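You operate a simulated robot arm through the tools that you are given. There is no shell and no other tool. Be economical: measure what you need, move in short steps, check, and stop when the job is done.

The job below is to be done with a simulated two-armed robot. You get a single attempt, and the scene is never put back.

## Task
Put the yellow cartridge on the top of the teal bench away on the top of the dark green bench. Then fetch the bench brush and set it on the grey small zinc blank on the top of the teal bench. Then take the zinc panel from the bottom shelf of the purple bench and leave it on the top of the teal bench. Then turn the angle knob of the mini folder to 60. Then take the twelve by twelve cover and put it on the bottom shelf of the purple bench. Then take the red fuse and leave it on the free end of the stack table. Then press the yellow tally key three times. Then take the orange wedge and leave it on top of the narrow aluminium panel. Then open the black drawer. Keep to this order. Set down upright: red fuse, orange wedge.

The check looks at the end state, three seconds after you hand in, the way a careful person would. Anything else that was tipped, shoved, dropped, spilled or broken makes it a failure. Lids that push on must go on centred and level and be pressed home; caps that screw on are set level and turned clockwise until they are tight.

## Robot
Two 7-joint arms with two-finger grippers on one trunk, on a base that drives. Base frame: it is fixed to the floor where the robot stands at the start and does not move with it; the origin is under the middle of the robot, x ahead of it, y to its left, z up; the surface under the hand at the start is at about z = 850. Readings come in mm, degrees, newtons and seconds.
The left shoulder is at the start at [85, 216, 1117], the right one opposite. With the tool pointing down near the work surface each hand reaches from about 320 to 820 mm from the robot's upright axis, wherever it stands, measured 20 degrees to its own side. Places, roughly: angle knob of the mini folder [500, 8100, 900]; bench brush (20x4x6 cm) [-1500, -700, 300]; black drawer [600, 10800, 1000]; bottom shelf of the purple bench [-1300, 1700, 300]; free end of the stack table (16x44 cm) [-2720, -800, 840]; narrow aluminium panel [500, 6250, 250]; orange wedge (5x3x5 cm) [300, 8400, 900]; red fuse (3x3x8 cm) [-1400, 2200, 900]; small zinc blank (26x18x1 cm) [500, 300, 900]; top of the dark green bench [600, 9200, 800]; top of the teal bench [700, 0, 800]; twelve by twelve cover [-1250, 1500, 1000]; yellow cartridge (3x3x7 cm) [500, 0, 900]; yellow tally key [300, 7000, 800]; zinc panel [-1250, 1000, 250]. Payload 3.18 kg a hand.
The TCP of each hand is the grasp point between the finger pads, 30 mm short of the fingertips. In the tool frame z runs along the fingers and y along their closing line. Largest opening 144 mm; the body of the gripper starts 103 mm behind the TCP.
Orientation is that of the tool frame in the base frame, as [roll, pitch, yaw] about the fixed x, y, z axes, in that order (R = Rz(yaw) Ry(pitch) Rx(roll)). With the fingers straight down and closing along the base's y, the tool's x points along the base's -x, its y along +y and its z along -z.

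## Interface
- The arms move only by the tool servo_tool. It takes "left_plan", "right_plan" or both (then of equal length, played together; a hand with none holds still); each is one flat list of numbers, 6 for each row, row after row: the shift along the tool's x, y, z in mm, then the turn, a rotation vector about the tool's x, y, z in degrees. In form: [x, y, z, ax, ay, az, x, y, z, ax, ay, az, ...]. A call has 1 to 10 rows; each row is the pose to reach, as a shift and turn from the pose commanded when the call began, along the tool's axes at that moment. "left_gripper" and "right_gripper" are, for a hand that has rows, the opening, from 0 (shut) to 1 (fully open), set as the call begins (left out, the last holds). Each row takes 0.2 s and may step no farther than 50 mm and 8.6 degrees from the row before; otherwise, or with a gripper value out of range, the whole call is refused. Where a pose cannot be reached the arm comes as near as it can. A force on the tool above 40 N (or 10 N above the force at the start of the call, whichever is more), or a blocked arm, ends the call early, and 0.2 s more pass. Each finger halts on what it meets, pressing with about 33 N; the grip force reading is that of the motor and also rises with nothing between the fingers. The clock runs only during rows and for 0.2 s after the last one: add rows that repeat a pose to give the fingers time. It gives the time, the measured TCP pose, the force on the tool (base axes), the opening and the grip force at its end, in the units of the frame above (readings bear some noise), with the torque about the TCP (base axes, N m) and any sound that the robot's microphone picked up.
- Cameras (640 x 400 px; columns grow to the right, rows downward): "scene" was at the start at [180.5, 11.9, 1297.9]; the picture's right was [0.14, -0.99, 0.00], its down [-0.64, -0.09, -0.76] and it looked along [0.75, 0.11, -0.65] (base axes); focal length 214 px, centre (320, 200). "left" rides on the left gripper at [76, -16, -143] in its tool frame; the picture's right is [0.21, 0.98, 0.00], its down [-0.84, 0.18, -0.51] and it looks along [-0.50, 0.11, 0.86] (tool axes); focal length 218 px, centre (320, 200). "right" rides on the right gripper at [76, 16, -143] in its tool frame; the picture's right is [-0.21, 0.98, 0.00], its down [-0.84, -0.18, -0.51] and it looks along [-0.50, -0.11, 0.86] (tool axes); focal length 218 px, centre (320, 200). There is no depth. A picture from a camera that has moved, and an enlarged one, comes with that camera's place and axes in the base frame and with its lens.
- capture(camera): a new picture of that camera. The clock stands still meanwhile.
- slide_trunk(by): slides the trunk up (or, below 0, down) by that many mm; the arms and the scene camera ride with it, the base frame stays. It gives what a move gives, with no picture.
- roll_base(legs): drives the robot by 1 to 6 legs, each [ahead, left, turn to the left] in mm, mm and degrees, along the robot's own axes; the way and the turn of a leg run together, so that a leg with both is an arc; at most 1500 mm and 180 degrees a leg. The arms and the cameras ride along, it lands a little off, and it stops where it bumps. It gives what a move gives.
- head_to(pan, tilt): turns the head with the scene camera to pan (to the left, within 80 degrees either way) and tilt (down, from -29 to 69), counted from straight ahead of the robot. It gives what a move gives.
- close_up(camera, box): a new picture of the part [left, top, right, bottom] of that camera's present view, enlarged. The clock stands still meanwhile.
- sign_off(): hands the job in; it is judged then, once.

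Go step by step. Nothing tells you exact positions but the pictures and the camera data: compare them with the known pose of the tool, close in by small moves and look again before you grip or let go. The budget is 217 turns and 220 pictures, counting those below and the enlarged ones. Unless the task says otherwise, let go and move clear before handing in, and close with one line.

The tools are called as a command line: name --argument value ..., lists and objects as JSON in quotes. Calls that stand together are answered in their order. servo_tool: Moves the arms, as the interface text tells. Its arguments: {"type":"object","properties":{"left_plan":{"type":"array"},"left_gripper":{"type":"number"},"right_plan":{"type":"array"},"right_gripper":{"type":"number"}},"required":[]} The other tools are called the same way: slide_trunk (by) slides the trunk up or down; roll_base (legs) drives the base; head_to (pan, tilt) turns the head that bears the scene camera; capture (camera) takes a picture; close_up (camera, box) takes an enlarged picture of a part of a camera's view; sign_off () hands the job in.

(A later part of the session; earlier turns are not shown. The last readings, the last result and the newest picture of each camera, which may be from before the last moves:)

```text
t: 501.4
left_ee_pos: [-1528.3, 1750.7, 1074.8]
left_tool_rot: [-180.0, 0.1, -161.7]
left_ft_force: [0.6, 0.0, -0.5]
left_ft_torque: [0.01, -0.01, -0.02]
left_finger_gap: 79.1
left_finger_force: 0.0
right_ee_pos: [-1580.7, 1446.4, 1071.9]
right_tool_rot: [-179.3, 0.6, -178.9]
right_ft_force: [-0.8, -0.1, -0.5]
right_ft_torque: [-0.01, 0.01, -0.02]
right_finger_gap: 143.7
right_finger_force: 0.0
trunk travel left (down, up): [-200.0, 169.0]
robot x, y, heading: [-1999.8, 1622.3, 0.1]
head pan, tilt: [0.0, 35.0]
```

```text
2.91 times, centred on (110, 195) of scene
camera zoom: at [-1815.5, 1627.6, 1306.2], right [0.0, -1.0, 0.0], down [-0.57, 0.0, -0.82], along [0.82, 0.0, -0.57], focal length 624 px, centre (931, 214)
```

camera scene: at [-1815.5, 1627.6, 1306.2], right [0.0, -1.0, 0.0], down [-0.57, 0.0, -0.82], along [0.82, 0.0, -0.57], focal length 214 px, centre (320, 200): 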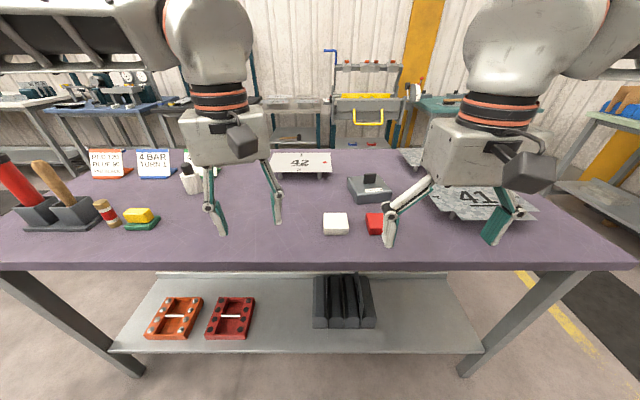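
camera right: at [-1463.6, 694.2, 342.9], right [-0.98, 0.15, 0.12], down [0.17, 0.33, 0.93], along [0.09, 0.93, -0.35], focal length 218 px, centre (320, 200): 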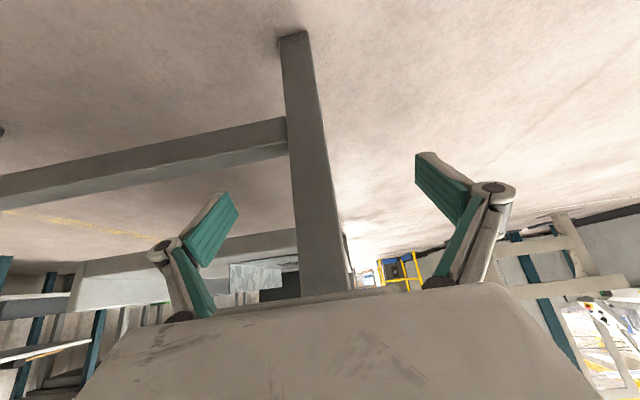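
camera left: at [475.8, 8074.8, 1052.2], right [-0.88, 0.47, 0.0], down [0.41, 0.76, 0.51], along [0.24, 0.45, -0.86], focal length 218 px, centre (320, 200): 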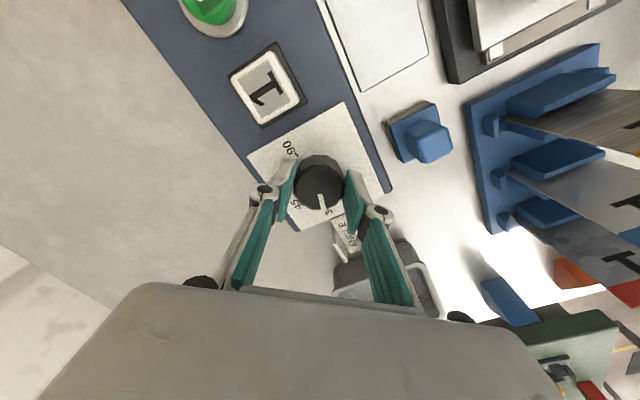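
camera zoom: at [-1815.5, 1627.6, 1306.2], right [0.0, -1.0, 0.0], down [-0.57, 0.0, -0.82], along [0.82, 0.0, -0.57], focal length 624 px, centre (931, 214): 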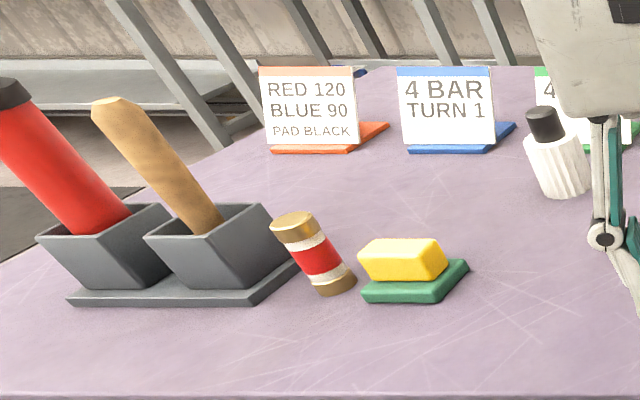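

The cover is the grey lid marked "12x12 cm" near [-1107, 1435], turned ~15°. I'll grip its body with the left hand. I move up to the bench.

roll_base --legs '[[200, -280, 0]]'

servo_tool --left_plan '[-45, 0, 0, 0, 0, 0, -90, -5, 0, 0, 0, 0, -135, -5, 0, 0, 0, 0, -180, -5, 0, 0, 0, 0]' --left_gripper 1

capture --camera "left"

capture --camera "scene"

```text
t: 504.5
left_ee_pos: [-1330.2, 1469.0, 1074.8]
left_tool_rot: [180.0, 0.1, -161.7]
left_ft_force: [0.0, -0.2, -0.7]
left_ft_torque: [0.01, 0.01, -0.01]
left_finger_gap: 79.0
left_finger_force: 0.0
right_ee_pos: [-1382.9, 1165.7, 1073.9]
right_tool_rot: [-179.3, 0.5, -179.0]
right_ft_force: [0.2, -0.3, -0.3]
right_ft_torque: [0.02, 0.04, 0.0]
right_finger_gap: 143.9
right_finger_force: 0.1
trunk travel left (down, up): [-200.0, 169.0]
robot x, y, heading: [-1799.9, 1351.2, 0.0]
head pan, tilt: [0.0, 35.0]
```

```text
t: 505.5
left_ee_pos: [-1157.8, 1524.3, 1076.5]
left_tool_rot: [179.9, 0.1, -161.7]
left_ft_force: [0.0, -0.6, 0.2]
left_ft_torque: [-0.02, 0.02, -0.01]
left_finger_gap: 144.2
left_finger_force: 0.1
right_ee_pos: [-1382.7, 1165.1, 1072.6]
right_tool_rot: [-179.3, 0.6, -179.0]
right_ft_force: [-0.5, -0.5, 0.5]
right_ft_torque: [0.03, 0.0, 0.02]
right_finger_gap: 144.1
right_finger_force: 0.1
trunk travel left (down, up): [-200.0, 169.0]
robot x, y, heading: [-1803.5, 1348.4, -0.2]
head pan, tilt: [0.0, 35.0]
```

```text
104 pictures are left
camera left: at [-1224.8, 1484.7, 1217.9], right [-0.51, 0.86, 0.0], down [0.74, 0.44, 0.51], along [0.44, 0.26, -0.86], focal length 218 px, centre (320, 200)
```

left: 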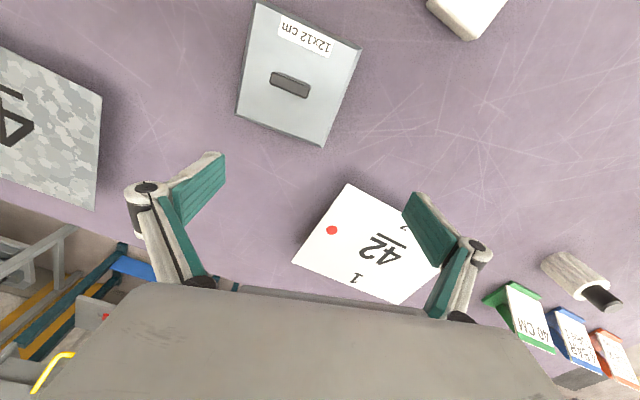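

```text
103 pictures are left
camera scene: at [-1616.9, 1347.0, 1306.0], right [0.0, -1.0, 0.0], down [-0.57, 0.0, -0.82], along [0.82, 0.0, -0.57], focal length 214 px, centre (320, 200)
```

scene: 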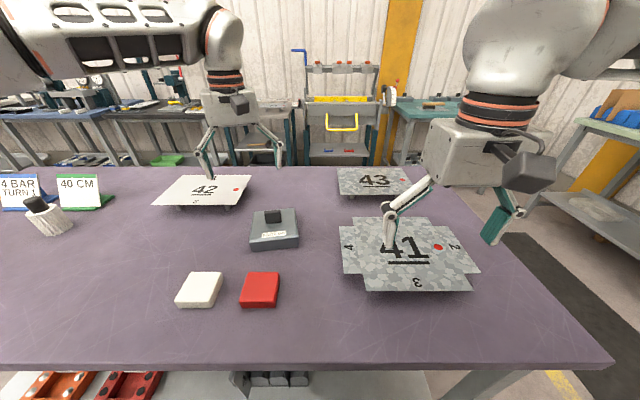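

close_up --camera "left" --box '[210, 0, 390, 160]'

close_up --camera "scene" --box '[230, 195, 320, 265]'

```text
2.50 times, centred on (300, 80) of left
camera zoom: at [-1224.8, 1484.7, 1217.9], right [-0.51, 0.86, 0.0], down [0.74, 0.44, 0.51], along [0.44, 0.26, -0.86], focal length 546 px, centre (370, 500)
```

zoom: 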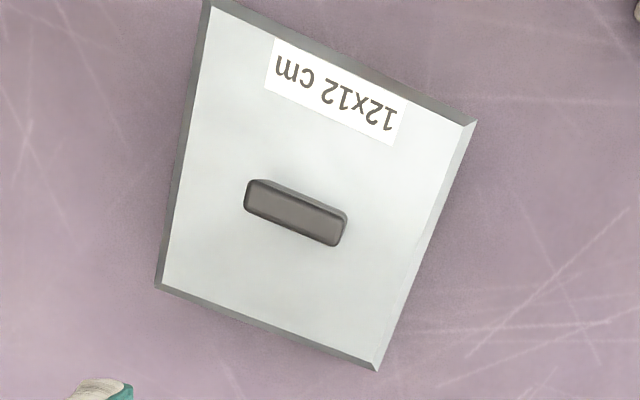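

```text
5.71 times, centred on (275, 230) of scene
camera zoom: at [-1616.9, 1347.0, 1306.0], right [0.0, -1.0, 0.0], down [-0.57, 0.0, -0.82], along [0.82, 0.0, -0.57], focal length 1226 px, centre (577, 29)
```

zoom: 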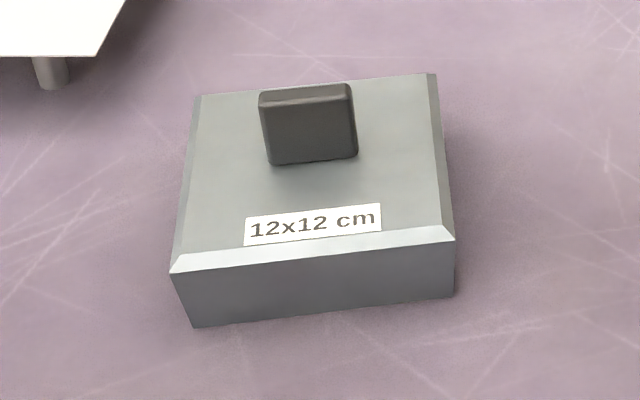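

Triangulated: purple bench top z ≈ 905, cover centre [-1199, 1464], rotated ~9°. I align above it.

servo_tool --left_plan '[20, -15, 0, 0, 0, 4, 40, -30, 10, 0, 0, 8, 58, -44, 30, 0, 0, 9.7, 58, -44, 66, 0, 0, 9.7]'

capture --camera "left"

close_up --camera "scene" --box '[200, 150, 350, 270]'

```text
t: 506.5
left_ee_pos: [-1199.7, 1461.1, 1010.3]
left_tool_rot: [-179.9, 0.0, -171.3]
left_ft_force: [-0.5, 0.6, 0.1]
left_ft_torque: [-0.02, 0.02, -0.02]
left_finger_gap: 143.8
left_finger_force: 0.0
right_ee_pos: [-1382.7, 1165.4, 1072.2]
right_tool_rot: [-179.3, 0.6, -179.0]
right_ft_force: [0.4, -0.1, -0.4]
right_ft_torque: [-0.04, 0.02, 0.0]
right_finger_gap: 144.0
right_finger_force: 0.1
trunk travel left (down, up): [-200.0, 169.0]
robot x, y, heading: [-1803.3, 1346.8, -0.0]
head pan, tilt: [0.0, 35.0]
```

```text
100 pictures are left
camera left: at [-1272.6, 1433.7, 1152.8], right [-0.35, 0.94, 0.0], down [0.81, 0.31, 0.51], along [0.47, 0.18, -0.86], focal length 218 px, centre (320, 200)
```

left: 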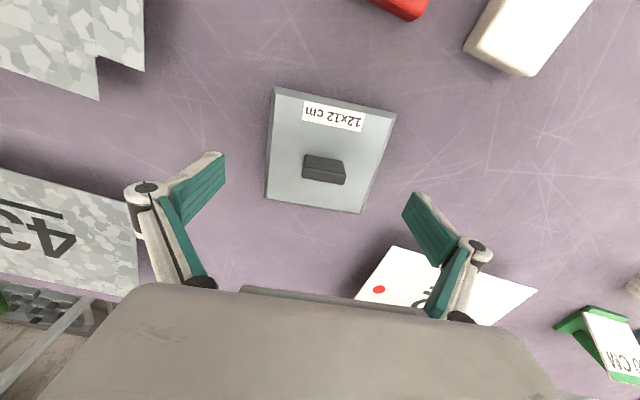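

```text
3.33 times, centred on (275, 210) of scene
camera zoom: at [-1616.5, 1347.9, 1305.9], right [0.0, -1.0, 0.0], down [-0.57, 0.0, -0.82], along [0.82, 0.0, -0.57], focal length 715 px, centre (470, 167)
```

zoom: 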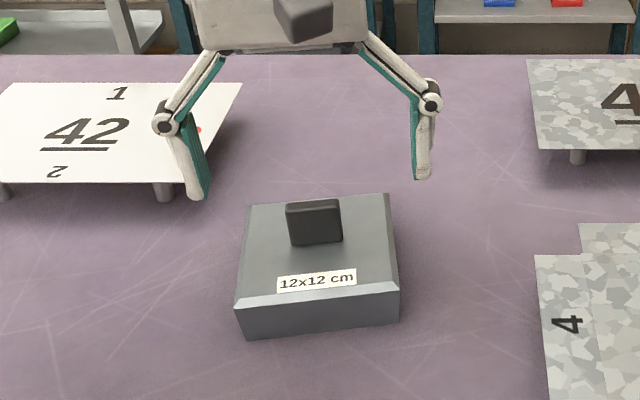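

servo_tool --left_plan '[4, 1, 30, 0, 0, 0, 4, 1, 50, 0, 0, 0, 4, 1, 64, 0, 0, 0]'

capture --camera "left"

close_up --camera "scene" --box '[200, 150, 350, 270]'

```text
t: 507.3
left_ee_pos: [-1204.1, 1462.7, 945.3]
left_tool_rot: [-180.0, 0.0, -171.4]
left_ft_force: [0.0, -0.1, 0.2]
left_ft_torque: [-0.01, 0.02, 0.02]
left_finger_gap: 143.7
left_finger_force: 0.0
right_ee_pos: [-1383.5, 1165.4, 1072.5]
right_tool_rot: [-179.3, 0.5, -179.0]
right_ft_force: [0.0, -0.1, -0.5]
right_ft_torque: [0.0, 0.04, 0.01]
right_finger_gap: 143.9
right_finger_force: 0.1
trunk travel left (down, up): [-200.0, 169.0]
robot x, y, heading: [-1804.4, 1348.8, -0.2]
head pan, tilt: [0.0, 35.0]
```

```text
98 pictures are left
camera left: at [-1276.4, 1434.0, 1087.3], right [-0.35, 0.94, 0.0], down [0.81, 0.3, 0.51], along [0.47, 0.18, -0.86], focal length 218 px, centre (320, 200)
```

left: 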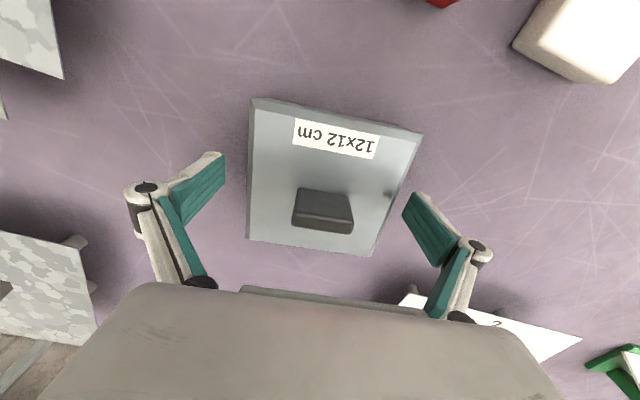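

```text
3.33 times, centred on (275, 210) of scene
camera zoom: at [-1617.2, 1347.3, 1306.1], right [0.0, -1.0, 0.0], down [-0.57, 0.0, -0.82], along [0.82, 0.0, -0.57], focal length 715 px, centre (470, 167)
```

zoom: 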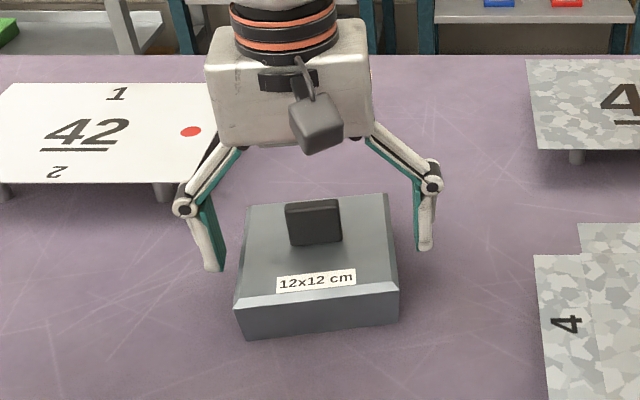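

servo_tool --left_plan '[0, 0, 8, 0, 0, 0, 0, 0, 14, 0, 0, 0, 0, 0, 19, 0, 0, 0, 0, 0, 24, 0, 0, 0, 0, 0, 29, 0, 0, 0]'

close_up --camera "scene" --box '[200, 150, 350, 270]'

```text
t: 508.5
left_ee_pos: [-1204.1, 1462.6, 914.1]
left_tool_rot: [-179.9, 0.0, -171.3]
left_ft_force: [0.3, -0.2, 0.3]
left_ft_torque: [0.01, 0.0, 0.01]
left_finger_gap: 143.8
left_finger_force: 0.1
right_ee_pos: [-1383.5, 1165.1, 1073.8]
right_tool_rot: [-179.4, 0.7, -179.0]
right_ft_force: [-0.3, 0.1, -0.4]
right_ft_torque: [-0.02, 0.03, 0.01]
right_finger_gap: 143.8
right_finger_force: 0.0
trunk travel left (down, up): [-200.0, 169.0]
robot x, y, heading: [-1803.9, 1347.1, -0.3]
head pan, tilt: [0.0, 35.0]
```

```text
3.33 times, centred on (275, 210) of scene
camera zoom: at [-1617.6, 1347.2, 1306.2], right [0.0, -1.0, 0.0], down [-0.57, 0.0, -0.82], along [0.82, 0.0, -0.57], focal length 715 px, centre (470, 167)
```

zoom: 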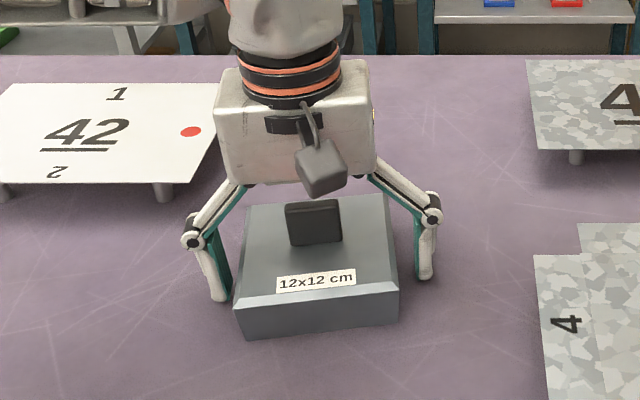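

servo_tool --left_plan '[0, 0, 5, 0, 0, 0, 0, 0, 10, 0, 0, 0]'

servo_tool --left_plan '[0, 0, 0, 0, 0, 0, 0, 0, 0, 0, 0, 0, 0, 0, 0, 0, 0, 0]' --left_gripper 0

capture --camera "left"

```text
t: 509.1
left_ee_pos: [-1203.3, 1462.3, 911.3]
left_tool_rot: [-179.9, 0.4, -171.3]
left_ft_force: [-0.2, 6.4, 24.3]
left_ft_torque: [1.46, 0.45, -0.22]
left_finger_gap: 144.4
left_finger_force: 0.5
right_ee_pos: [-1384.6, 1165.3, 1074.2]
right_tool_rot: [-179.3, 0.8, -179.0]
right_ft_force: [-0.3, 0.1, -0.1]
right_ft_torque: [0.02, -0.02, 0.01]
right_finger_gap: 144.0
right_finger_force: 0.1
trunk travel left (down, up): [-200.0, 169.0]
robot x, y, heading: [-1801.4, 1343.1, -0.0]
head pan, tilt: [0.0, 35.0]
```

```text
t: 509.4
left_ee_pos: [-1202.6, 1466.7, 920.6]
left_tool_rot: [-179.8, 1.2, -170.6]
left_ft_force: [-3.5, 20.3, 58.0]
left_ft_torque: [3.39, 1.64, -0.28]
left_finger_gap: 114.5
left_finger_force: 44.9
right_ee_pos: [-1387.0, 1166.8, 1077.1]
right_tool_rot: [-179.3, 1.0, -178.9]
right_ft_force: [-1.7, 1.0, 0.2]
right_ft_torque: [0.03, -0.02, 0.01]
right_finger_gap: 144.2
right_finger_force: 0.1
trunk travel left (down, up): [-200.0, 169.0]
robot x, y, heading: [-1802.8, 1349.2, 0.1]
head pan, tilt: [0.0, 35.0]
stopped in row 1 (left hand): the force on the tool passed its limit at 55 N (the readings are from after the stop); the commanded pose is now the measured one
```

```text
95 pictures are left
camera left: at [-1278.7, 1438.5, 1062.0], right [-0.36, 0.93, -0.01], down [0.79, 0.32, 0.52], along [0.49, 0.18, -0.85], focal length 218 px, centre (320, 200)
```

left: 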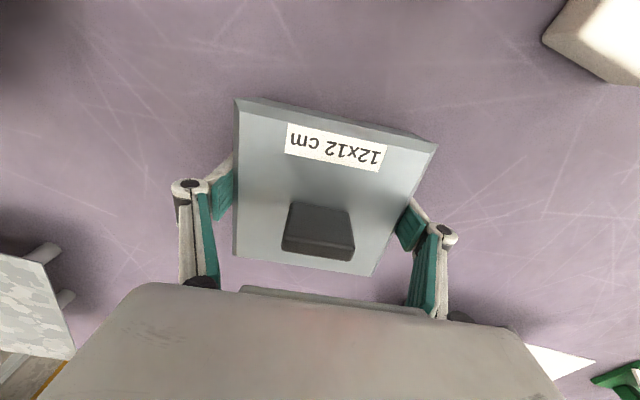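

The lid is gripped (gap 114 mm); the tips press the bench, so I lift gently.

servo_tool --left_plan '[0, 0, -6, 0, 0, 0, 0, 0, -20, 0, 0, 0, 0, 0, -50, 0, 0, 0]'

capture --camera "scene"

capture --camera "left"

```text
t: 510.2
left_ee_pos: [-1204.5, 1461.0, 958.7]
left_tool_rot: [180.0, 0.2, -171.3]
left_ft_force: [0.3, -0.1, -1.3]
left_ft_torque: [0.0, -0.01, -0.03]
left_finger_gap: 114.3
left_finger_force: 32.7
right_ee_pos: [-1385.3, 1165.5, 1074.0]
right_tool_rot: [-179.3, 0.7, -179.0]
right_ft_force: [-1.1, 0.3, 0.3]
right_ft_torque: [-0.03, -0.05, -0.01]
right_finger_gap: 143.9
right_finger_force: 0.1
trunk travel left (down, up): [-200.0, 169.0]
robot x, y, heading: [-1803.9, 1348.8, -0.2]
head pan, tilt: [0.0, 35.0]
```

```text
94 pictures are left
camera scene: at [-1619.1, 1347.4, 1306.3], right [0.0, -1.0, 0.0], down [-0.57, 0.0, -0.82], along [0.82, 0.0, -0.57], focal length 214 px, centre (320, 200)
```

scene: 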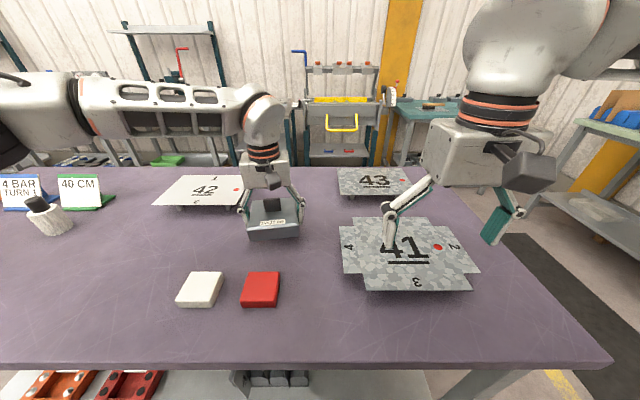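

```text
93 pictures are left
camera left: at [-1278.3, 1433.8, 1101.3], right [-0.35, 0.93, 0.0], down [0.8, 0.31, 0.51], along [0.48, 0.18, -0.86], focal length 218 px, centre (320, 200)
```

left: 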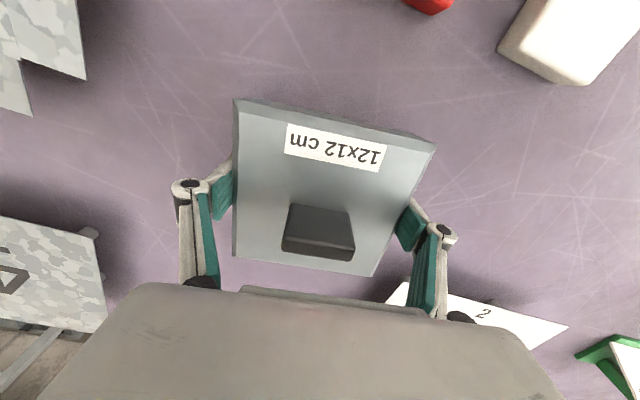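

The lid is held level. I raise it, back away from the bench and drive to the staging spot at the bench's near end as before.

servo_tool --left_plan '[0, 0, -45, 0, 0, 0, 15, 0, -90, 0, 0, 0, 50, 0, -115, 0, 0, 0, 90, 0, -115, 0, 0, 0, 130, 0, -115, 0, 0, 0]' --right_plan '[0, 0, -20, 0, 0, 0, 0, 0, -40, 0, 0, 0, 0, 0, -60, 0, 0, 0, 0, 0, -60, 0, 0, 0, 0, 0, -60, 0, 0, 0]'

roll_base --legs '[[-250, 0, 0], [0, -870, 0], [0, 0, 60]]'

slide_trunk --by -150

capture --camera "left"

```text
t: 511.4
left_ee_pos: [-1332.1, 1444.4, 1075.8]
left_tool_rot: [-180.0, 0.4, -171.0]
left_ft_force: [-0.3, -0.1, -1.1]
left_ft_torque: [0.03, 0.01, 0.0]
left_finger_gap: 114.4
left_finger_force: 32.5
right_ee_pos: [-1384.2, 1165.8, 1133.4]
right_tool_rot: [-179.2, 0.7, -179.0]
right_ft_force: [-0.3, 1.1, 0.1]
right_ft_torque: [0.01, -0.05, 0.02]
right_finger_gap: 143.9
right_finger_force: 0.0
trunk travel left (down, up): [-200.0, 169.0]
robot x, y, heading: [-1799.6, 1348.6, 0.0]
head pan, tilt: [0.0, 35.0]
```

```text
t: 523.7
left_ee_pos: [-1906.8, 917.8, 1073.3]
left_tool_rot: [180.0, 0.2, -110.2]
left_ft_force: [-0.5, 0.0, -2.3]
left_ft_torque: [-0.01, 0.01, 0.04]
left_finger_gap: 114.6
left_finger_force: 33.2
right_ee_pos: [-1689.8, 736.5, 1132.4]
right_tool_rot: [-179.2, 0.6, -118.1]
right_ft_force: [0.4, -0.5, 0.1]
right_ft_torque: [-0.01, 0.0, -0.01]
right_finger_gap: 144.2
right_finger_force: 0.1
trunk travel left (down, up): [-200.0, 169.0]
robot x, y, heading: [-2051.5, 457.1, 60.8]
head pan, tilt: [0.0, 35.0]
```

```text
t: 525.4
left_ee_pos: [-1908.3, 916.6, 926.4]
left_tool_rot: [-180.0, 0.5, -110.2]
left_ft_force: [0.4, -0.4, -2.1]
left_ft_torque: [0.03, -0.02, 0.03]
left_finger_gap: 114.6
left_finger_force: 33.1
right_ee_pos: [-1690.7, 735.5, 983.1]
right_tool_rot: [-179.3, 0.8, -118.1]
right_ft_force: [-0.5, -0.3, -0.6]
right_ft_torque: [0.03, -0.05, 0.01]
right_finger_gap: 144.1
right_finger_force: 0.1
trunk travel left (down, up): [-50.0, 319.0]
robot x, y, heading: [-2058.3, 456.9, 61.0]
head pan, tilt: [0.0, 35.0]
```

```text
92 pictures are left
camera left: at [-1919.2, 837.6, 1068.3], right [-0.99, 0.14, 0.0], down [0.12, 0.85, 0.51], along [0.08, 0.51, -0.86], focal length 218 px, centre (320, 200)
```

left: 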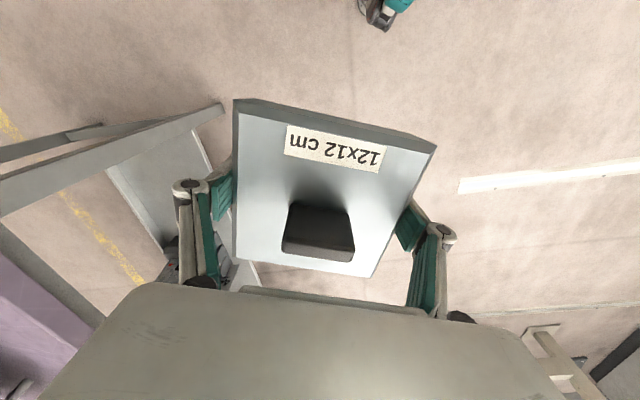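

servo_tool --left_plan '[-14, 7, 45, 0, 0, -2, -28, 15, 90, 0, 0, -4, -42, 22, 135, 0, 0, -6, -56, 30, 180, 0, 0, -8, -70, 37, 225, 0, 0, -10, -84, 45, 270, 0, 0, -12, -98, 52, 315, 0, 0, -14, -112, 60, 360, 0, 0, -16, -126, 67, 405, 0, 0, -18, -140, 75, 450, 0, 0, -20]'

servo_tool --left_plan '[-18, 1, 33, 0, 0, 0, -36, 2, 66, 0, 0, 0, -51, 3, 98, 0, 0, 0]'

head_to --pan -20 --tilt 45

capture --camera "scene"

```text
t: 527.6
left_ee_pos: [-1926.3, 1076.8, 475.3]
left_tool_rot: [-179.9, 0.2, -90.2]
left_ft_force: [-0.2, 0.5, -2.8]
left_ft_torque: [-0.05, 0.04, -0.01]
left_finger_gap: 114.6
left_finger_force: 33.1
right_ee_pos: [-1690.1, 737.9, 981.6]
right_tool_rot: [-179.3, 0.5, -118.2]
right_ft_force: [0.0, 0.5, 0.8]
right_ft_torque: [0.03, 0.02, -0.01]
right_finger_gap: 143.9
right_finger_force: 0.1
trunk travel left (down, up): [-50.0, 319.0]
robot x, y, heading: [-2053.6, 452.7, 60.9]
head pan, tilt: [0.0, 35.0]
```

```text
t: 528.4
left_ee_pos: [-1930.6, 1130.0, 377.7]
left_tool_rot: [-179.9, 0.2, -90.2]
left_ft_force: [-0.8, 0.3, -1.7]
left_ft_torque: [-0.01, 0.0, -0.02]
left_finger_gap: 114.2
left_finger_force: 32.7
right_ee_pos: [-1689.3, 737.7, 982.2]
right_tool_rot: [-179.4, 0.5, -118.1]
right_ft_force: [0.3, 0.1, -0.2]
right_ft_torque: [-0.06, 0.03, -0.01]
right_finger_gap: 144.1
right_finger_force: 0.0
trunk travel left (down, up): [-50.0, 319.0]
robot x, y, heading: [-2055.6, 457.1, 60.9]
head pan, tilt: [0.0, 35.0]
```

```text
t: 529.2
left_ee_pos: [-1930.4, 1129.1, 379.2]
left_tool_rot: [-179.9, 0.2, -90.2]
left_ft_force: [-0.5, 0.9, -3.4]
left_ft_torque: [-0.03, -0.03, 0.02]
left_finger_gap: 114.3
left_finger_force: 33.2
right_ee_pos: [-1689.6, 736.0, 982.2]
right_tool_rot: [-179.3, 0.6, -118.1]
right_ft_force: [-1.2, -0.2, 0.1]
right_ft_torque: [0.01, 0.01, -0.01]
right_finger_gap: 143.9
right_finger_force: 0.1
trunk travel left (down, up): [-50.0, 319.0]
robot x, y, heading: [-2050.7, 457.9, 61.1]
head pan, tilt: [-20.0, 45.0]
```

```text
91 pictures are left
camera scene: at [-1868.2, 730.4, 1108.9], right [0.65, -0.76, 0.0], down [-0.53, -0.46, -0.71], along [0.54, 0.46, -0.71], focal length 214 px, centre (320, 200)
```

scene: 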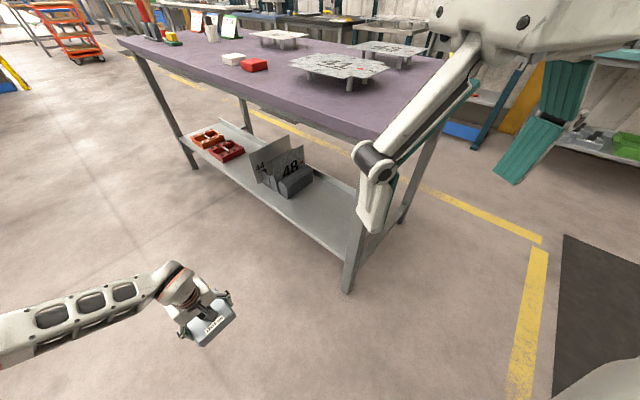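

roll_base --legs '[[250, -433, 0]]'

capture --camera "left"

```text
t: 533.6
left_ee_pos: [-1428.8, 1137.3, 378.1]
left_tool_rot: [-180.0, 0.2, -90.2]
left_ft_force: [0.1, 0.4, -1.9]
left_ft_torque: [-0.01, -0.01, -0.02]
left_finger_gap: 114.6
left_finger_force: 33.3
right_ee_pos: [-1187.9, 743.8, 982.8]
right_tool_rot: [-179.2, 0.6, -118.1]
right_ft_force: [0.0, 0.2, 0.5]
right_ft_torque: [0.0, 0.03, -0.01]
right_finger_gap: 144.1
right_finger_force: 0.1
trunk travel left (down, up): [-50.0, 319.0]
robot x, y, heading: [-1554.6, 466.2, 60.7]
head pan, tilt: [-20.0, 45.0]
```

```text
90 pictures are left
camera left: at [-1413.8, 1059.9, 520.6], right [-0.98, -0.2, 0.0], down [-0.18, 0.84, 0.51], along [-0.1, 0.5, -0.86], focal length 218 px, centre (320, 200)
```

left: 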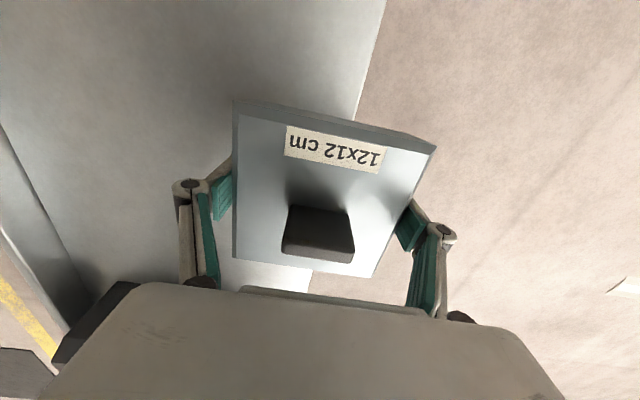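

roll_base --legs '[[50, -87, 0]]'

servo_tool --left_plan '[0, 0, 20, 0, 0, 0, 0, 0, 35, 0, 0, 0, 0, 0, 40, 0, 0, 0, 0, 0, 44, 0, 0, 0, 0, 0, 47, 0, 0, 0, 0, 0, 50, 0, 0, 0]'

capture --camera "left"

```text
t: 535.0
left_ee_pos: [-1329.8, 1137.4, 378.1]
left_tool_rot: [-179.9, 0.2, -90.3]
left_ft_force: [-0.8, -0.5, -2.8]
left_ft_torque: [-0.01, -0.03, 0.0]
left_finger_gap: 114.5
left_finger_force: 32.3
right_ee_pos: [-1088.0, 744.2, 981.1]
right_tool_rot: [-179.3, 0.7, -118.1]
right_ft_force: [0.4, -0.1, -0.5]
right_ft_torque: [0.03, 0.03, -0.03]
right_finger_gap: 144.1
right_finger_force: 0.2
trunk travel left (down, up): [-50.0, 319.0]
robot x, y, heading: [-1449.3, 464.7, 60.9]
head pan, tilt: [-20.0, 45.0]
```

```text
t: 536.4
left_ee_pos: [-1330.0, 1137.1, 328.1]
left_tool_rot: [-179.9, 0.1, -90.2]
left_ft_force: [1.3, -0.2, -1.7]
left_ft_torque: [0.01, 0.04, 0.01]
left_finger_gap: 114.4
left_finger_force: 33.0
right_ee_pos: [-1088.2, 744.6, 982.4]
right_tool_rot: [-179.4, 0.6, -118.1]
right_ft_force: [0.1, 1.7, 0.0]
right_ft_torque: [0.03, 0.0, 0.01]
right_finger_gap: 144.0
right_finger_force: 0.0
trunk travel left (down, up): [-50.0, 319.0]
robot x, y, heading: [-1449.7, 466.5, 60.8]
head pan, tilt: [-20.0, 45.0]
```

```text
89 pictures are left
camera left: at [-1314.0, 1060.5, 470.0], right [-0.98, -0.2, 0.0], down [-0.18, 0.84, 0.51], along [-0.1, 0.5, -0.86], focal length 218 px, centre (320, 200)
```

left: 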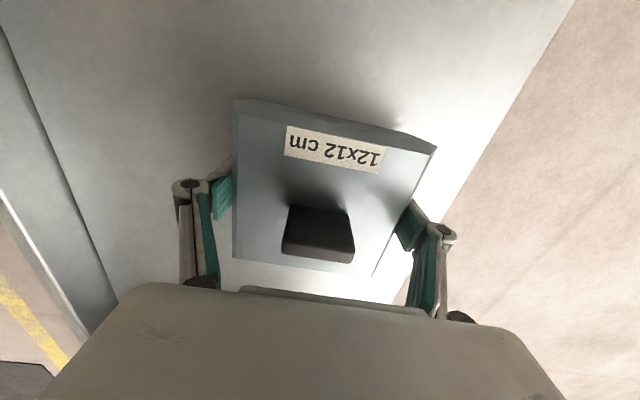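

servo_tool --left_plan '[0, 0, 4, 0, 0, 0, 0, 0, 7, 0, 0, 0, 0, 0, 10, 0, 0, 0, 0, 0, 13, 0, 0, 0, 0, 0, 16, 0, 0, 0, 0, 0, 19, 0, 0, 0, 0, 0, 22, 0, 0, 0, 0, 0, 25, 0, 0, 0]'

capture --camera "scene"

```text
t: 537.5
left_ee_pos: [-1329.6, 1138.2, 321.2]
left_tool_rot: [-179.9, 0.3, -89.7]
left_ft_force: [-5.2, -4.2, 29.7]
left_ft_torque: [-0.27, 1.9, 0.07]
left_finger_gap: 114.6
left_finger_force: 33.4
right_ee_pos: [-1089.6, 742.2, 984.0]
right_tool_rot: [-179.3, 0.9, -118.0]
right_ft_force: [0.0, -0.5, -0.9]
right_ft_torque: [0.03, 0.01, 0.02]
right_finger_gap: 144.3
right_finger_force: 0.1
trunk travel left (down, up): [-50.0, 319.0]
robot x, y, heading: [-1452.4, 463.5, 60.8]
head pan, tilt: [-20.0, 45.0]
stopped in row 5 (left hand): the force on the tool passed its limit at 44 N (the readings are from after the stop); the commanded pose is now the measured one
```

```text
88 pictures are left
camera scene: at [-1268.2, 735.9, 1110.3], right [0.65, -0.76, 0.0], down [-0.53, -0.46, -0.71], along [0.53, 0.46, -0.71], focal length 214 px, centre (320, 200)
```

scene: 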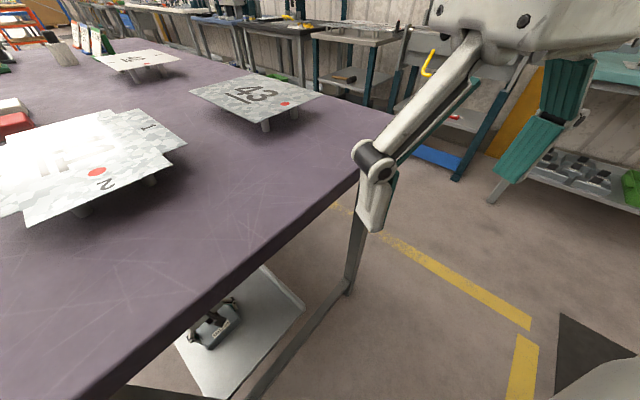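

Contact on the shelf. I release and rise.

servo_tool --left_plan '[0, 0, -1, 0, 0, 0, 0, 0, -2, 0, 0, 0, 0, 0, -2, 0, 0, 0]' --left_gripper 1

servo_tool --left_plan '[0, 0, -20, 0, 0, 0, 0, 0, -45, 0, 0, 0, 0, 0, -80, 0, 0, 0]'

capture --camera "left"

```text
t: 538.3
left_ee_pos: [-1329.6, 1136.6, 318.6]
left_tool_rot: [179.9, 0.1, -90.0]
left_ft_force: [-0.8, -0.1, -1.0]
left_ft_torque: [0.0, 0.02, 0.02]
left_finger_gap: 144.0
left_finger_force: 0.0
right_ee_pos: [-1087.8, 745.6, 982.1]
right_tool_rot: [-179.2, 0.6, -118.1]
right_ft_force: [-0.6, 0.6, 0.4]
right_ft_torque: [-0.03, 0.0, 0.0]
right_finger_gap: 144.2
right_finger_force: 0.1
trunk travel left (down, up): [-50.0, 319.0]
robot x, y, heading: [-1452.3, 462.5, 60.8]
head pan, tilt: [-20.0, 45.0]
```

```text
t: 539.1
left_ee_pos: [-1328.3, 1137.1, 398.1]
left_tool_rot: [-179.9, 0.1, -90.0]
left_ft_force: [1.0, 0.5, 0.2]
left_ft_torque: [-0.01, 0.01, 0.03]
left_finger_gap: 144.2
left_finger_force: 0.0
right_ee_pos: [-1088.4, 744.3, 983.1]
right_tool_rot: [-179.3, 0.7, -118.1]
right_ft_force: [-0.9, 0.7, 0.1]
right_ft_torque: [0.02, 0.0, 0.05]
right_finger_gap: 144.2
right_finger_force: 0.0
trunk travel left (down, up): [-50.0, 319.0]
robot x, y, heading: [-1453.6, 467.9, 60.9]
head pan, tilt: [-20.0, 45.0]
```

```text
87 pictures are left
camera left: at [-1312.1, 1060.1, 539.8], right [-0.98, -0.21, 0.0], down [-0.18, 0.84, 0.51], along [-0.11, 0.5, -0.86], focal length 218 px, centre (320, 200)
```

left: 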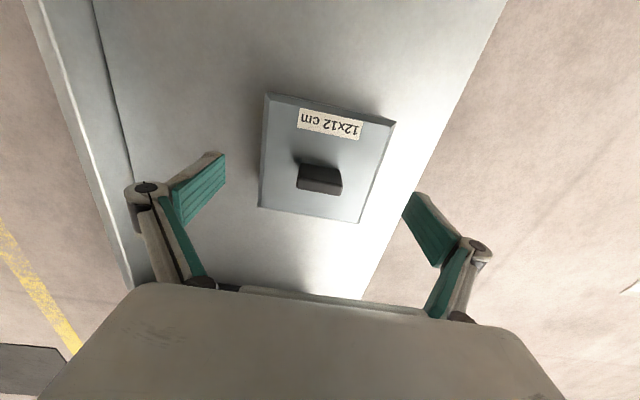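

The cover sits flat on the shelf. I raise a bit more to clear its tab and drive out.

servo_tool --left_plan '[0, 0, -18, 0, 0, 0, 0, 0, -35, 0, 0, 0]'

roll_base --legs '[[-300, 515, 0]]'

servo_tool --left_plan '[12, 5, -45, 0, 0, 0, 24, 10, -90, 0, 0, 0, 36, 15, -135, 0, 0, 0, 48, 20, -180, 0, 0, 0, 60, 25, -225, 0, 0, 0, 72, 30, -270, 0, 0, 0, 84, 35, -315, 0, 0, 0, 96, 40, -360, 0, 0, 0, 108, 45, -405, 0, 0, 0, 120, 50, -450, 0, 0, 0]'

slide_trunk --by 150

capture --camera "scene"

```text
t: 539.7
left_ee_pos: [-1328.5, 1137.3, 431.9]
left_tool_rot: [179.9, 0.1, -89.8]
left_ft_force: [0.1, 0.0, 0.7]
left_ft_torque: [-0.03, 0.0, 0.0]
left_finger_gap: 143.8
left_finger_force: 0.0
right_ee_pos: [-1088.9, 743.9, 982.8]
right_tool_rot: [-179.4, 0.7, -118.0]
right_ft_force: [-0.1, 0.5, -0.3]
right_ft_torque: [0.01, -0.02, -0.01]
right_finger_gap: 143.9
right_finger_force: 0.1
trunk travel left (down, up): [-50.0, 319.0]
robot x, y, heading: [-1450.4, 469.6, 60.5]
head pan, tilt: [-20.0, 45.0]
```

```text
t: 544.7
left_ee_pos: [-1927.2, 1128.7, 433.3]
left_tool_rot: [180.0, 0.2, -89.5]
left_ft_force: [-0.3, 0.1, 0.7]
left_ft_torque: [0.0, 0.0, 0.0]
left_finger_gap: 144.1
left_finger_force: 0.0
right_ee_pos: [-1683.6, 737.7, 983.6]
right_tool_rot: [-179.3, 0.6, -117.7]
right_ft_force: [-0.3, 0.5, 0.3]
right_ft_torque: [0.03, 0.01, -0.04]
right_finger_gap: 143.7
right_finger_force: 0.0
trunk travel left (down, up): [-50.0, 319.0]
robot x, y, heading: [-2046.4, 456.2, 61.2]
head pan, tilt: [-20.0, 45.0]
```

```text
t: 546.9
left_ee_pos: [-1976.3, 1006.3, 884.4]
left_tool_rot: [-179.9, 0.1, -89.6]
left_ft_force: [0.0, -0.5, -0.4]
left_ft_torque: [0.03, -0.01, 0.0]
left_finger_gap: 143.9
left_finger_force: 0.2
right_ee_pos: [-1684.2, 736.9, 983.7]
right_tool_rot: [-179.2, 0.8, -117.7]
right_ft_force: [0.6, 0.7, 0.1]
right_ft_torque: [0.01, -0.03, -0.01]
right_finger_gap: 144.0
right_finger_force: 0.0
trunk travel left (down, up): [-50.0, 319.0]
robot x, y, heading: [-2045.9, 458.0, 61.3]
head pan, tilt: [-20.0, 45.0]
```

```text
t: 548.7
left_ee_pos: [-1976.1, 1009.1, 1032.1]
left_tool_rot: [179.9, -0.1, -89.6]
left_ft_force: [-0.4, 0.4, -0.2]
left_ft_torque: [-0.02, 0.0, -0.04]
left_finger_gap: 144.0
left_finger_force: 0.1
right_ee_pos: [-1683.4, 739.6, 1131.6]
right_tool_rot: [-179.3, 0.5, -117.6]
right_ft_force: [-0.3, 0.3, -0.6]
right_ft_torque: [-0.04, -0.03, -0.01]
right_finger_gap: 143.8
right_finger_force: 0.1
trunk travel left (down, up): [-200.0, 169.0]
robot x, y, heading: [-2048.3, 458.0, 61.5]
head pan, tilt: [-20.0, 45.0]
```

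```text
86 pictures are left
camera scene: at [-1937.2, 595.5, 1291.0], right [0.66, -0.75, 0.0], down [-0.53, -0.47, -0.71], along [0.53, 0.47, -0.71], focal length 214 px, centre (320, 200)
```

scene: 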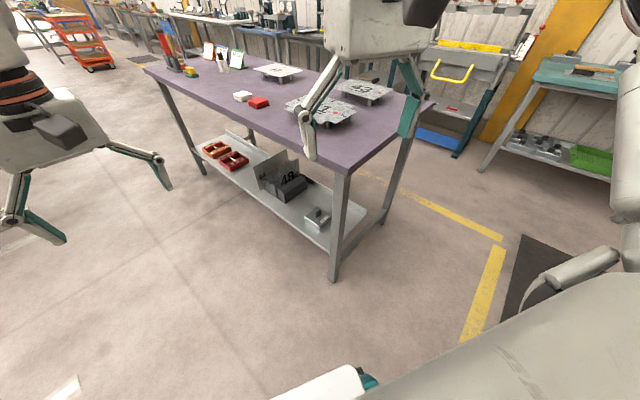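

Now the red fuse near [-1330, 2240] on the bench's far end. I turn to face +x, drive along the left side and rotate the left wrist so the fingers close along x.

roll_base --legs '[[0, 0, -61.5], [0, 1500, 0], [0, 120, 0]]'

servo_tool --left_plan '[0, 0, 0, 0, 0, -8, 0, 0, 0, 0, 0, -16, 0, 0, 0, 0, 0, -24, 0, 0, 0, 0, 0, -32, 0, 0, 0, 0, 0, -40, 0, 0, 0, 0, 0, -46, 0, 0, 0, 0, 0, -46]' --left_gripper 0.5

head_to --pan 15 --tilt 35

capture --camera "scene"

```text
t: 566.1
left_ee_pos: [-1509.7, 2289.3, 1032.1]
left_tool_rot: [-180.0, 0.1, -151.5]
left_ft_force: [0.1, 0.2, 0.0]
left_ft_torque: [-0.02, -0.01, -0.04]
left_finger_gap: 144.0
left_finger_force: 0.1
right_ee_pos: [-1609.5, 1904.0, 1131.9]
right_tool_rot: [-179.3, 0.6, -179.7]
right_ft_force: [0.1, 0.1, 0.1]
right_ft_torque: [0.01, 0.01, -0.01]
right_finger_gap: 144.2
right_finger_force: 0.1
trunk travel left (down, up): [-200.0, 169.0]
robot x, y, heading: [-2028.2, 2089.1, -0.6]
head pan, tilt: [-20.0, 45.0]
```

```text
t: 567.7
left_ee_pos: [-1509.1, 2289.1, 1032.5]
left_tool_rot: [180.0, 0.1, -105.4]
left_ft_force: [-0.4, -0.3, -0.2]
left_ft_torque: [0.01, 0.0, 0.0]
left_finger_gap: 71.9
left_finger_force: 0.1
right_ee_pos: [-1610.7, 1904.1, 1133.4]
right_tool_rot: [-179.3, 0.5, -179.7]
right_ft_force: [0.3, 0.1, 0.2]
right_ft_torque: [-0.01, -0.04, -0.03]
right_finger_gap: 144.1
right_finger_force: 0.1
trunk travel left (down, up): [-200.0, 169.0]
robot x, y, heading: [-2030.2, 2094.2, -0.6]
head pan, tilt: [-20.0, 45.0]
```

```text
t: 568.7
left_ee_pos: [-1509.9, 2289.3, 1032.8]
left_tool_rot: [-179.9, 0.1, -105.7]
left_ft_force: [0.0, 1.0, -0.1]
left_ft_torque: [-0.01, 0.01, -0.01]
left_finger_gap: 72.1
left_finger_force: 0.0
right_ee_pos: [-1610.9, 1902.9, 1131.7]
right_tool_rot: [-179.3, 0.7, -179.7]
right_ft_force: [0.1, 0.2, 0.4]
right_ft_torque: [0.0, 0.0, 0.02]
right_finger_gap: 144.1
right_finger_force: 0.0
trunk travel left (down, up): [-200.0, 169.0]
robot x, y, heading: [-2029.5, 2090.4, -0.8]
head pan, tilt: [15.0, 35.0]
```

```text
85 pictures are left
camera scene: at [-1846.2, 2111.4, 1306.2], right [0.24, -0.97, 0.0], down [-0.56, -0.14, -0.82], along [0.79, 0.2, -0.57], focal length 214 px, centre (320, 200)
```

scene: 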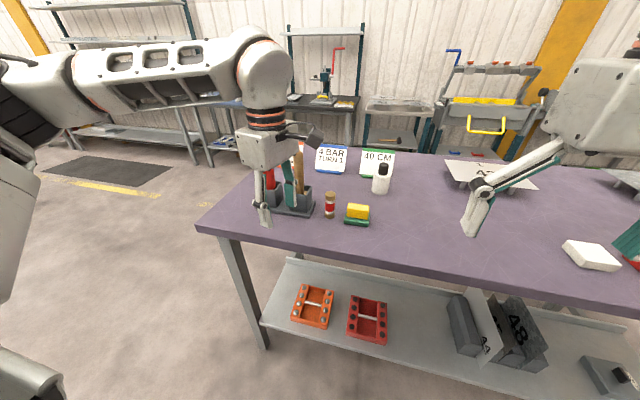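

Fuse at about [-1330, 2210]. The tall tools stand just left of it, so I shift the hand right first, then drive forward.

servo_tool --left_plan '[32, -9, 0, 0, 0, 0, 64, -18, 0, 0, 0, 0, 92, -26, 0, 0, 0, 0]'

roll_base --legs '[[130, 0, 0.7]]'

capture --camera "left"

close_up --camera "scene" --box '[220, 120, 420, 260]'

```text
t: 569.5
left_ee_pos: [-1506.8, 2192.3, 1032.5]
left_tool_rot: [-180.0, 0.2, -105.6]
left_ft_force: [0.9, -0.2, -0.5]
left_ft_torque: [0.05, 0.03, -0.03]
left_finger_gap: 71.7
left_finger_force: 0.1
right_ee_pos: [-1611.2, 1902.7, 1133.5]
right_tool_rot: [-179.4, 0.6, -179.7]
right_ft_force: [0.7, -1.0, -0.6]
right_ft_torque: [0.05, 0.07, 0.01]
right_finger_gap: 144.0
right_finger_force: 0.1
trunk travel left (down, up): [-200.0, 169.0]
robot x, y, heading: [-2030.3, 2093.5, -0.7]
head pan, tilt: [15.0, 35.0]
```

```text
t: 570.8
left_ee_pos: [-1379.8, 2198.8, 1032.6]
left_tool_rot: [179.9, 0.1, -104.8]
left_ft_force: [-0.1, -0.2, -0.5]
left_ft_torque: [0.0, 0.0, -0.02]
left_finger_gap: 72.0
left_finger_force: 0.1
right_ee_pos: [-1480.2, 1908.1, 1132.8]
right_tool_rot: [-179.4, 0.6, -179.0]
right_ft_force: [0.6, 0.2, -1.2]
right_ft_torque: [-0.04, 0.06, 0.0]
right_finger_gap: 144.1
right_finger_force: 0.1
trunk travel left (down, up): [-200.0, 169.0]
robot x, y, heading: [-1901.4, 2092.9, -0.0]
head pan, tilt: [15.0, 35.0]
```

```text
84 pictures are left
camera left: at [-1384.3, 2120.8, 1174.4], right [-1.0, 0.05, 0.0], down [0.04, 0.86, 0.51], along [0.03, 0.51, -0.86], focal length 218 px, centre (320, 200)
```

left: 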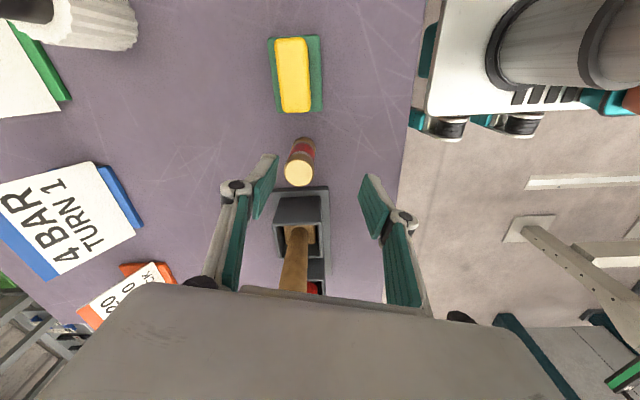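

```text
2.86 times, centred on (320, 190) of scene
camera zoom: at [-1717.9, 2112.8, 1306.2], right [0.26, -0.97, 0.0], down [-0.55, -0.15, -0.82], along [0.79, 0.21, -0.57], focal length 613 px, centre (320, 229)
```

zoom: 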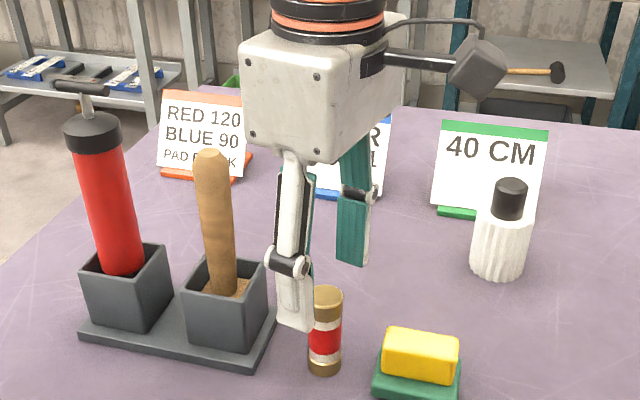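

servo_tool --left_plan '[-10, -11, 20, 0, 0, 0, -19, -21, 45, 0, 0, 0, -19, -21, 70, 0, 0, 0]'

capture --camera "left"

close_up --camera "scene" --box '[220, 120, 420, 260]'

```text
t: 571.6
left_ee_pos: [-1355.7, 2213.1, 961.7]
left_tool_rot: [-179.9, 0.1, -105.0]
left_ft_force: [0.9, 0.0, 0.3]
left_ft_torque: [0.0, 0.03, -0.03]
left_finger_gap: 71.8
left_finger_force: 0.0
right_ee_pos: [-1480.9, 1907.6, 1131.5]
right_tool_rot: [-179.3, 0.7, -179.0]
right_ft_force: [0.0, -0.2, -0.4]
right_ft_torque: [-0.02, -0.02, 0.02]
right_finger_gap: 144.1
right_finger_force: 0.1
trunk travel left (down, up): [-200.0, 169.0]
robot x, y, heading: [-1900.8, 2091.5, 0.0]
head pan, tilt: [15.0, 35.0]
```

```text
82 pictures are left
camera left: at [-1359.5, 2134.3, 1105.0], right [-1.0, 0.05, 0.0], down [0.04, 0.86, 0.51], along [0.03, 0.51, -0.86], focal length 218 px, centre (320, 200)
```

left: 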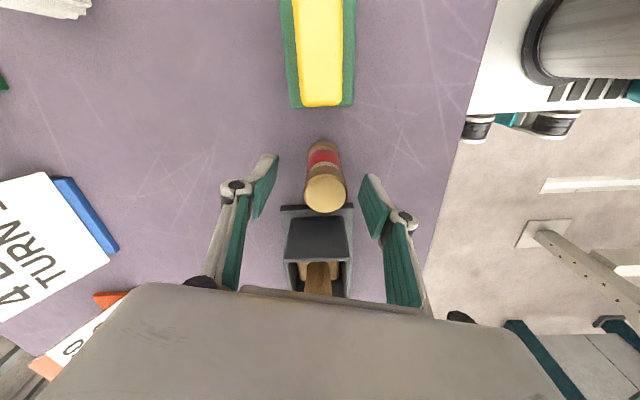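

```text
2.86 times, centred on (320, 190) of scene
camera zoom: at [-1718.3, 2112.9, 1306.1], right [0.26, -0.97, 0.0], down [-0.55, -0.15, -0.82], along [0.79, 0.21, -0.57], focal length 613 px, centre (320, 229)
```

zoom: 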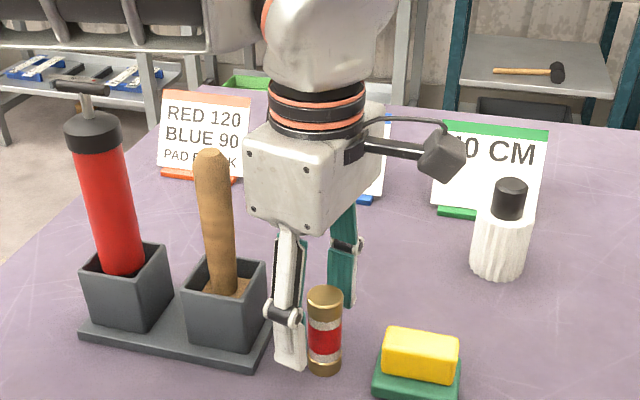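

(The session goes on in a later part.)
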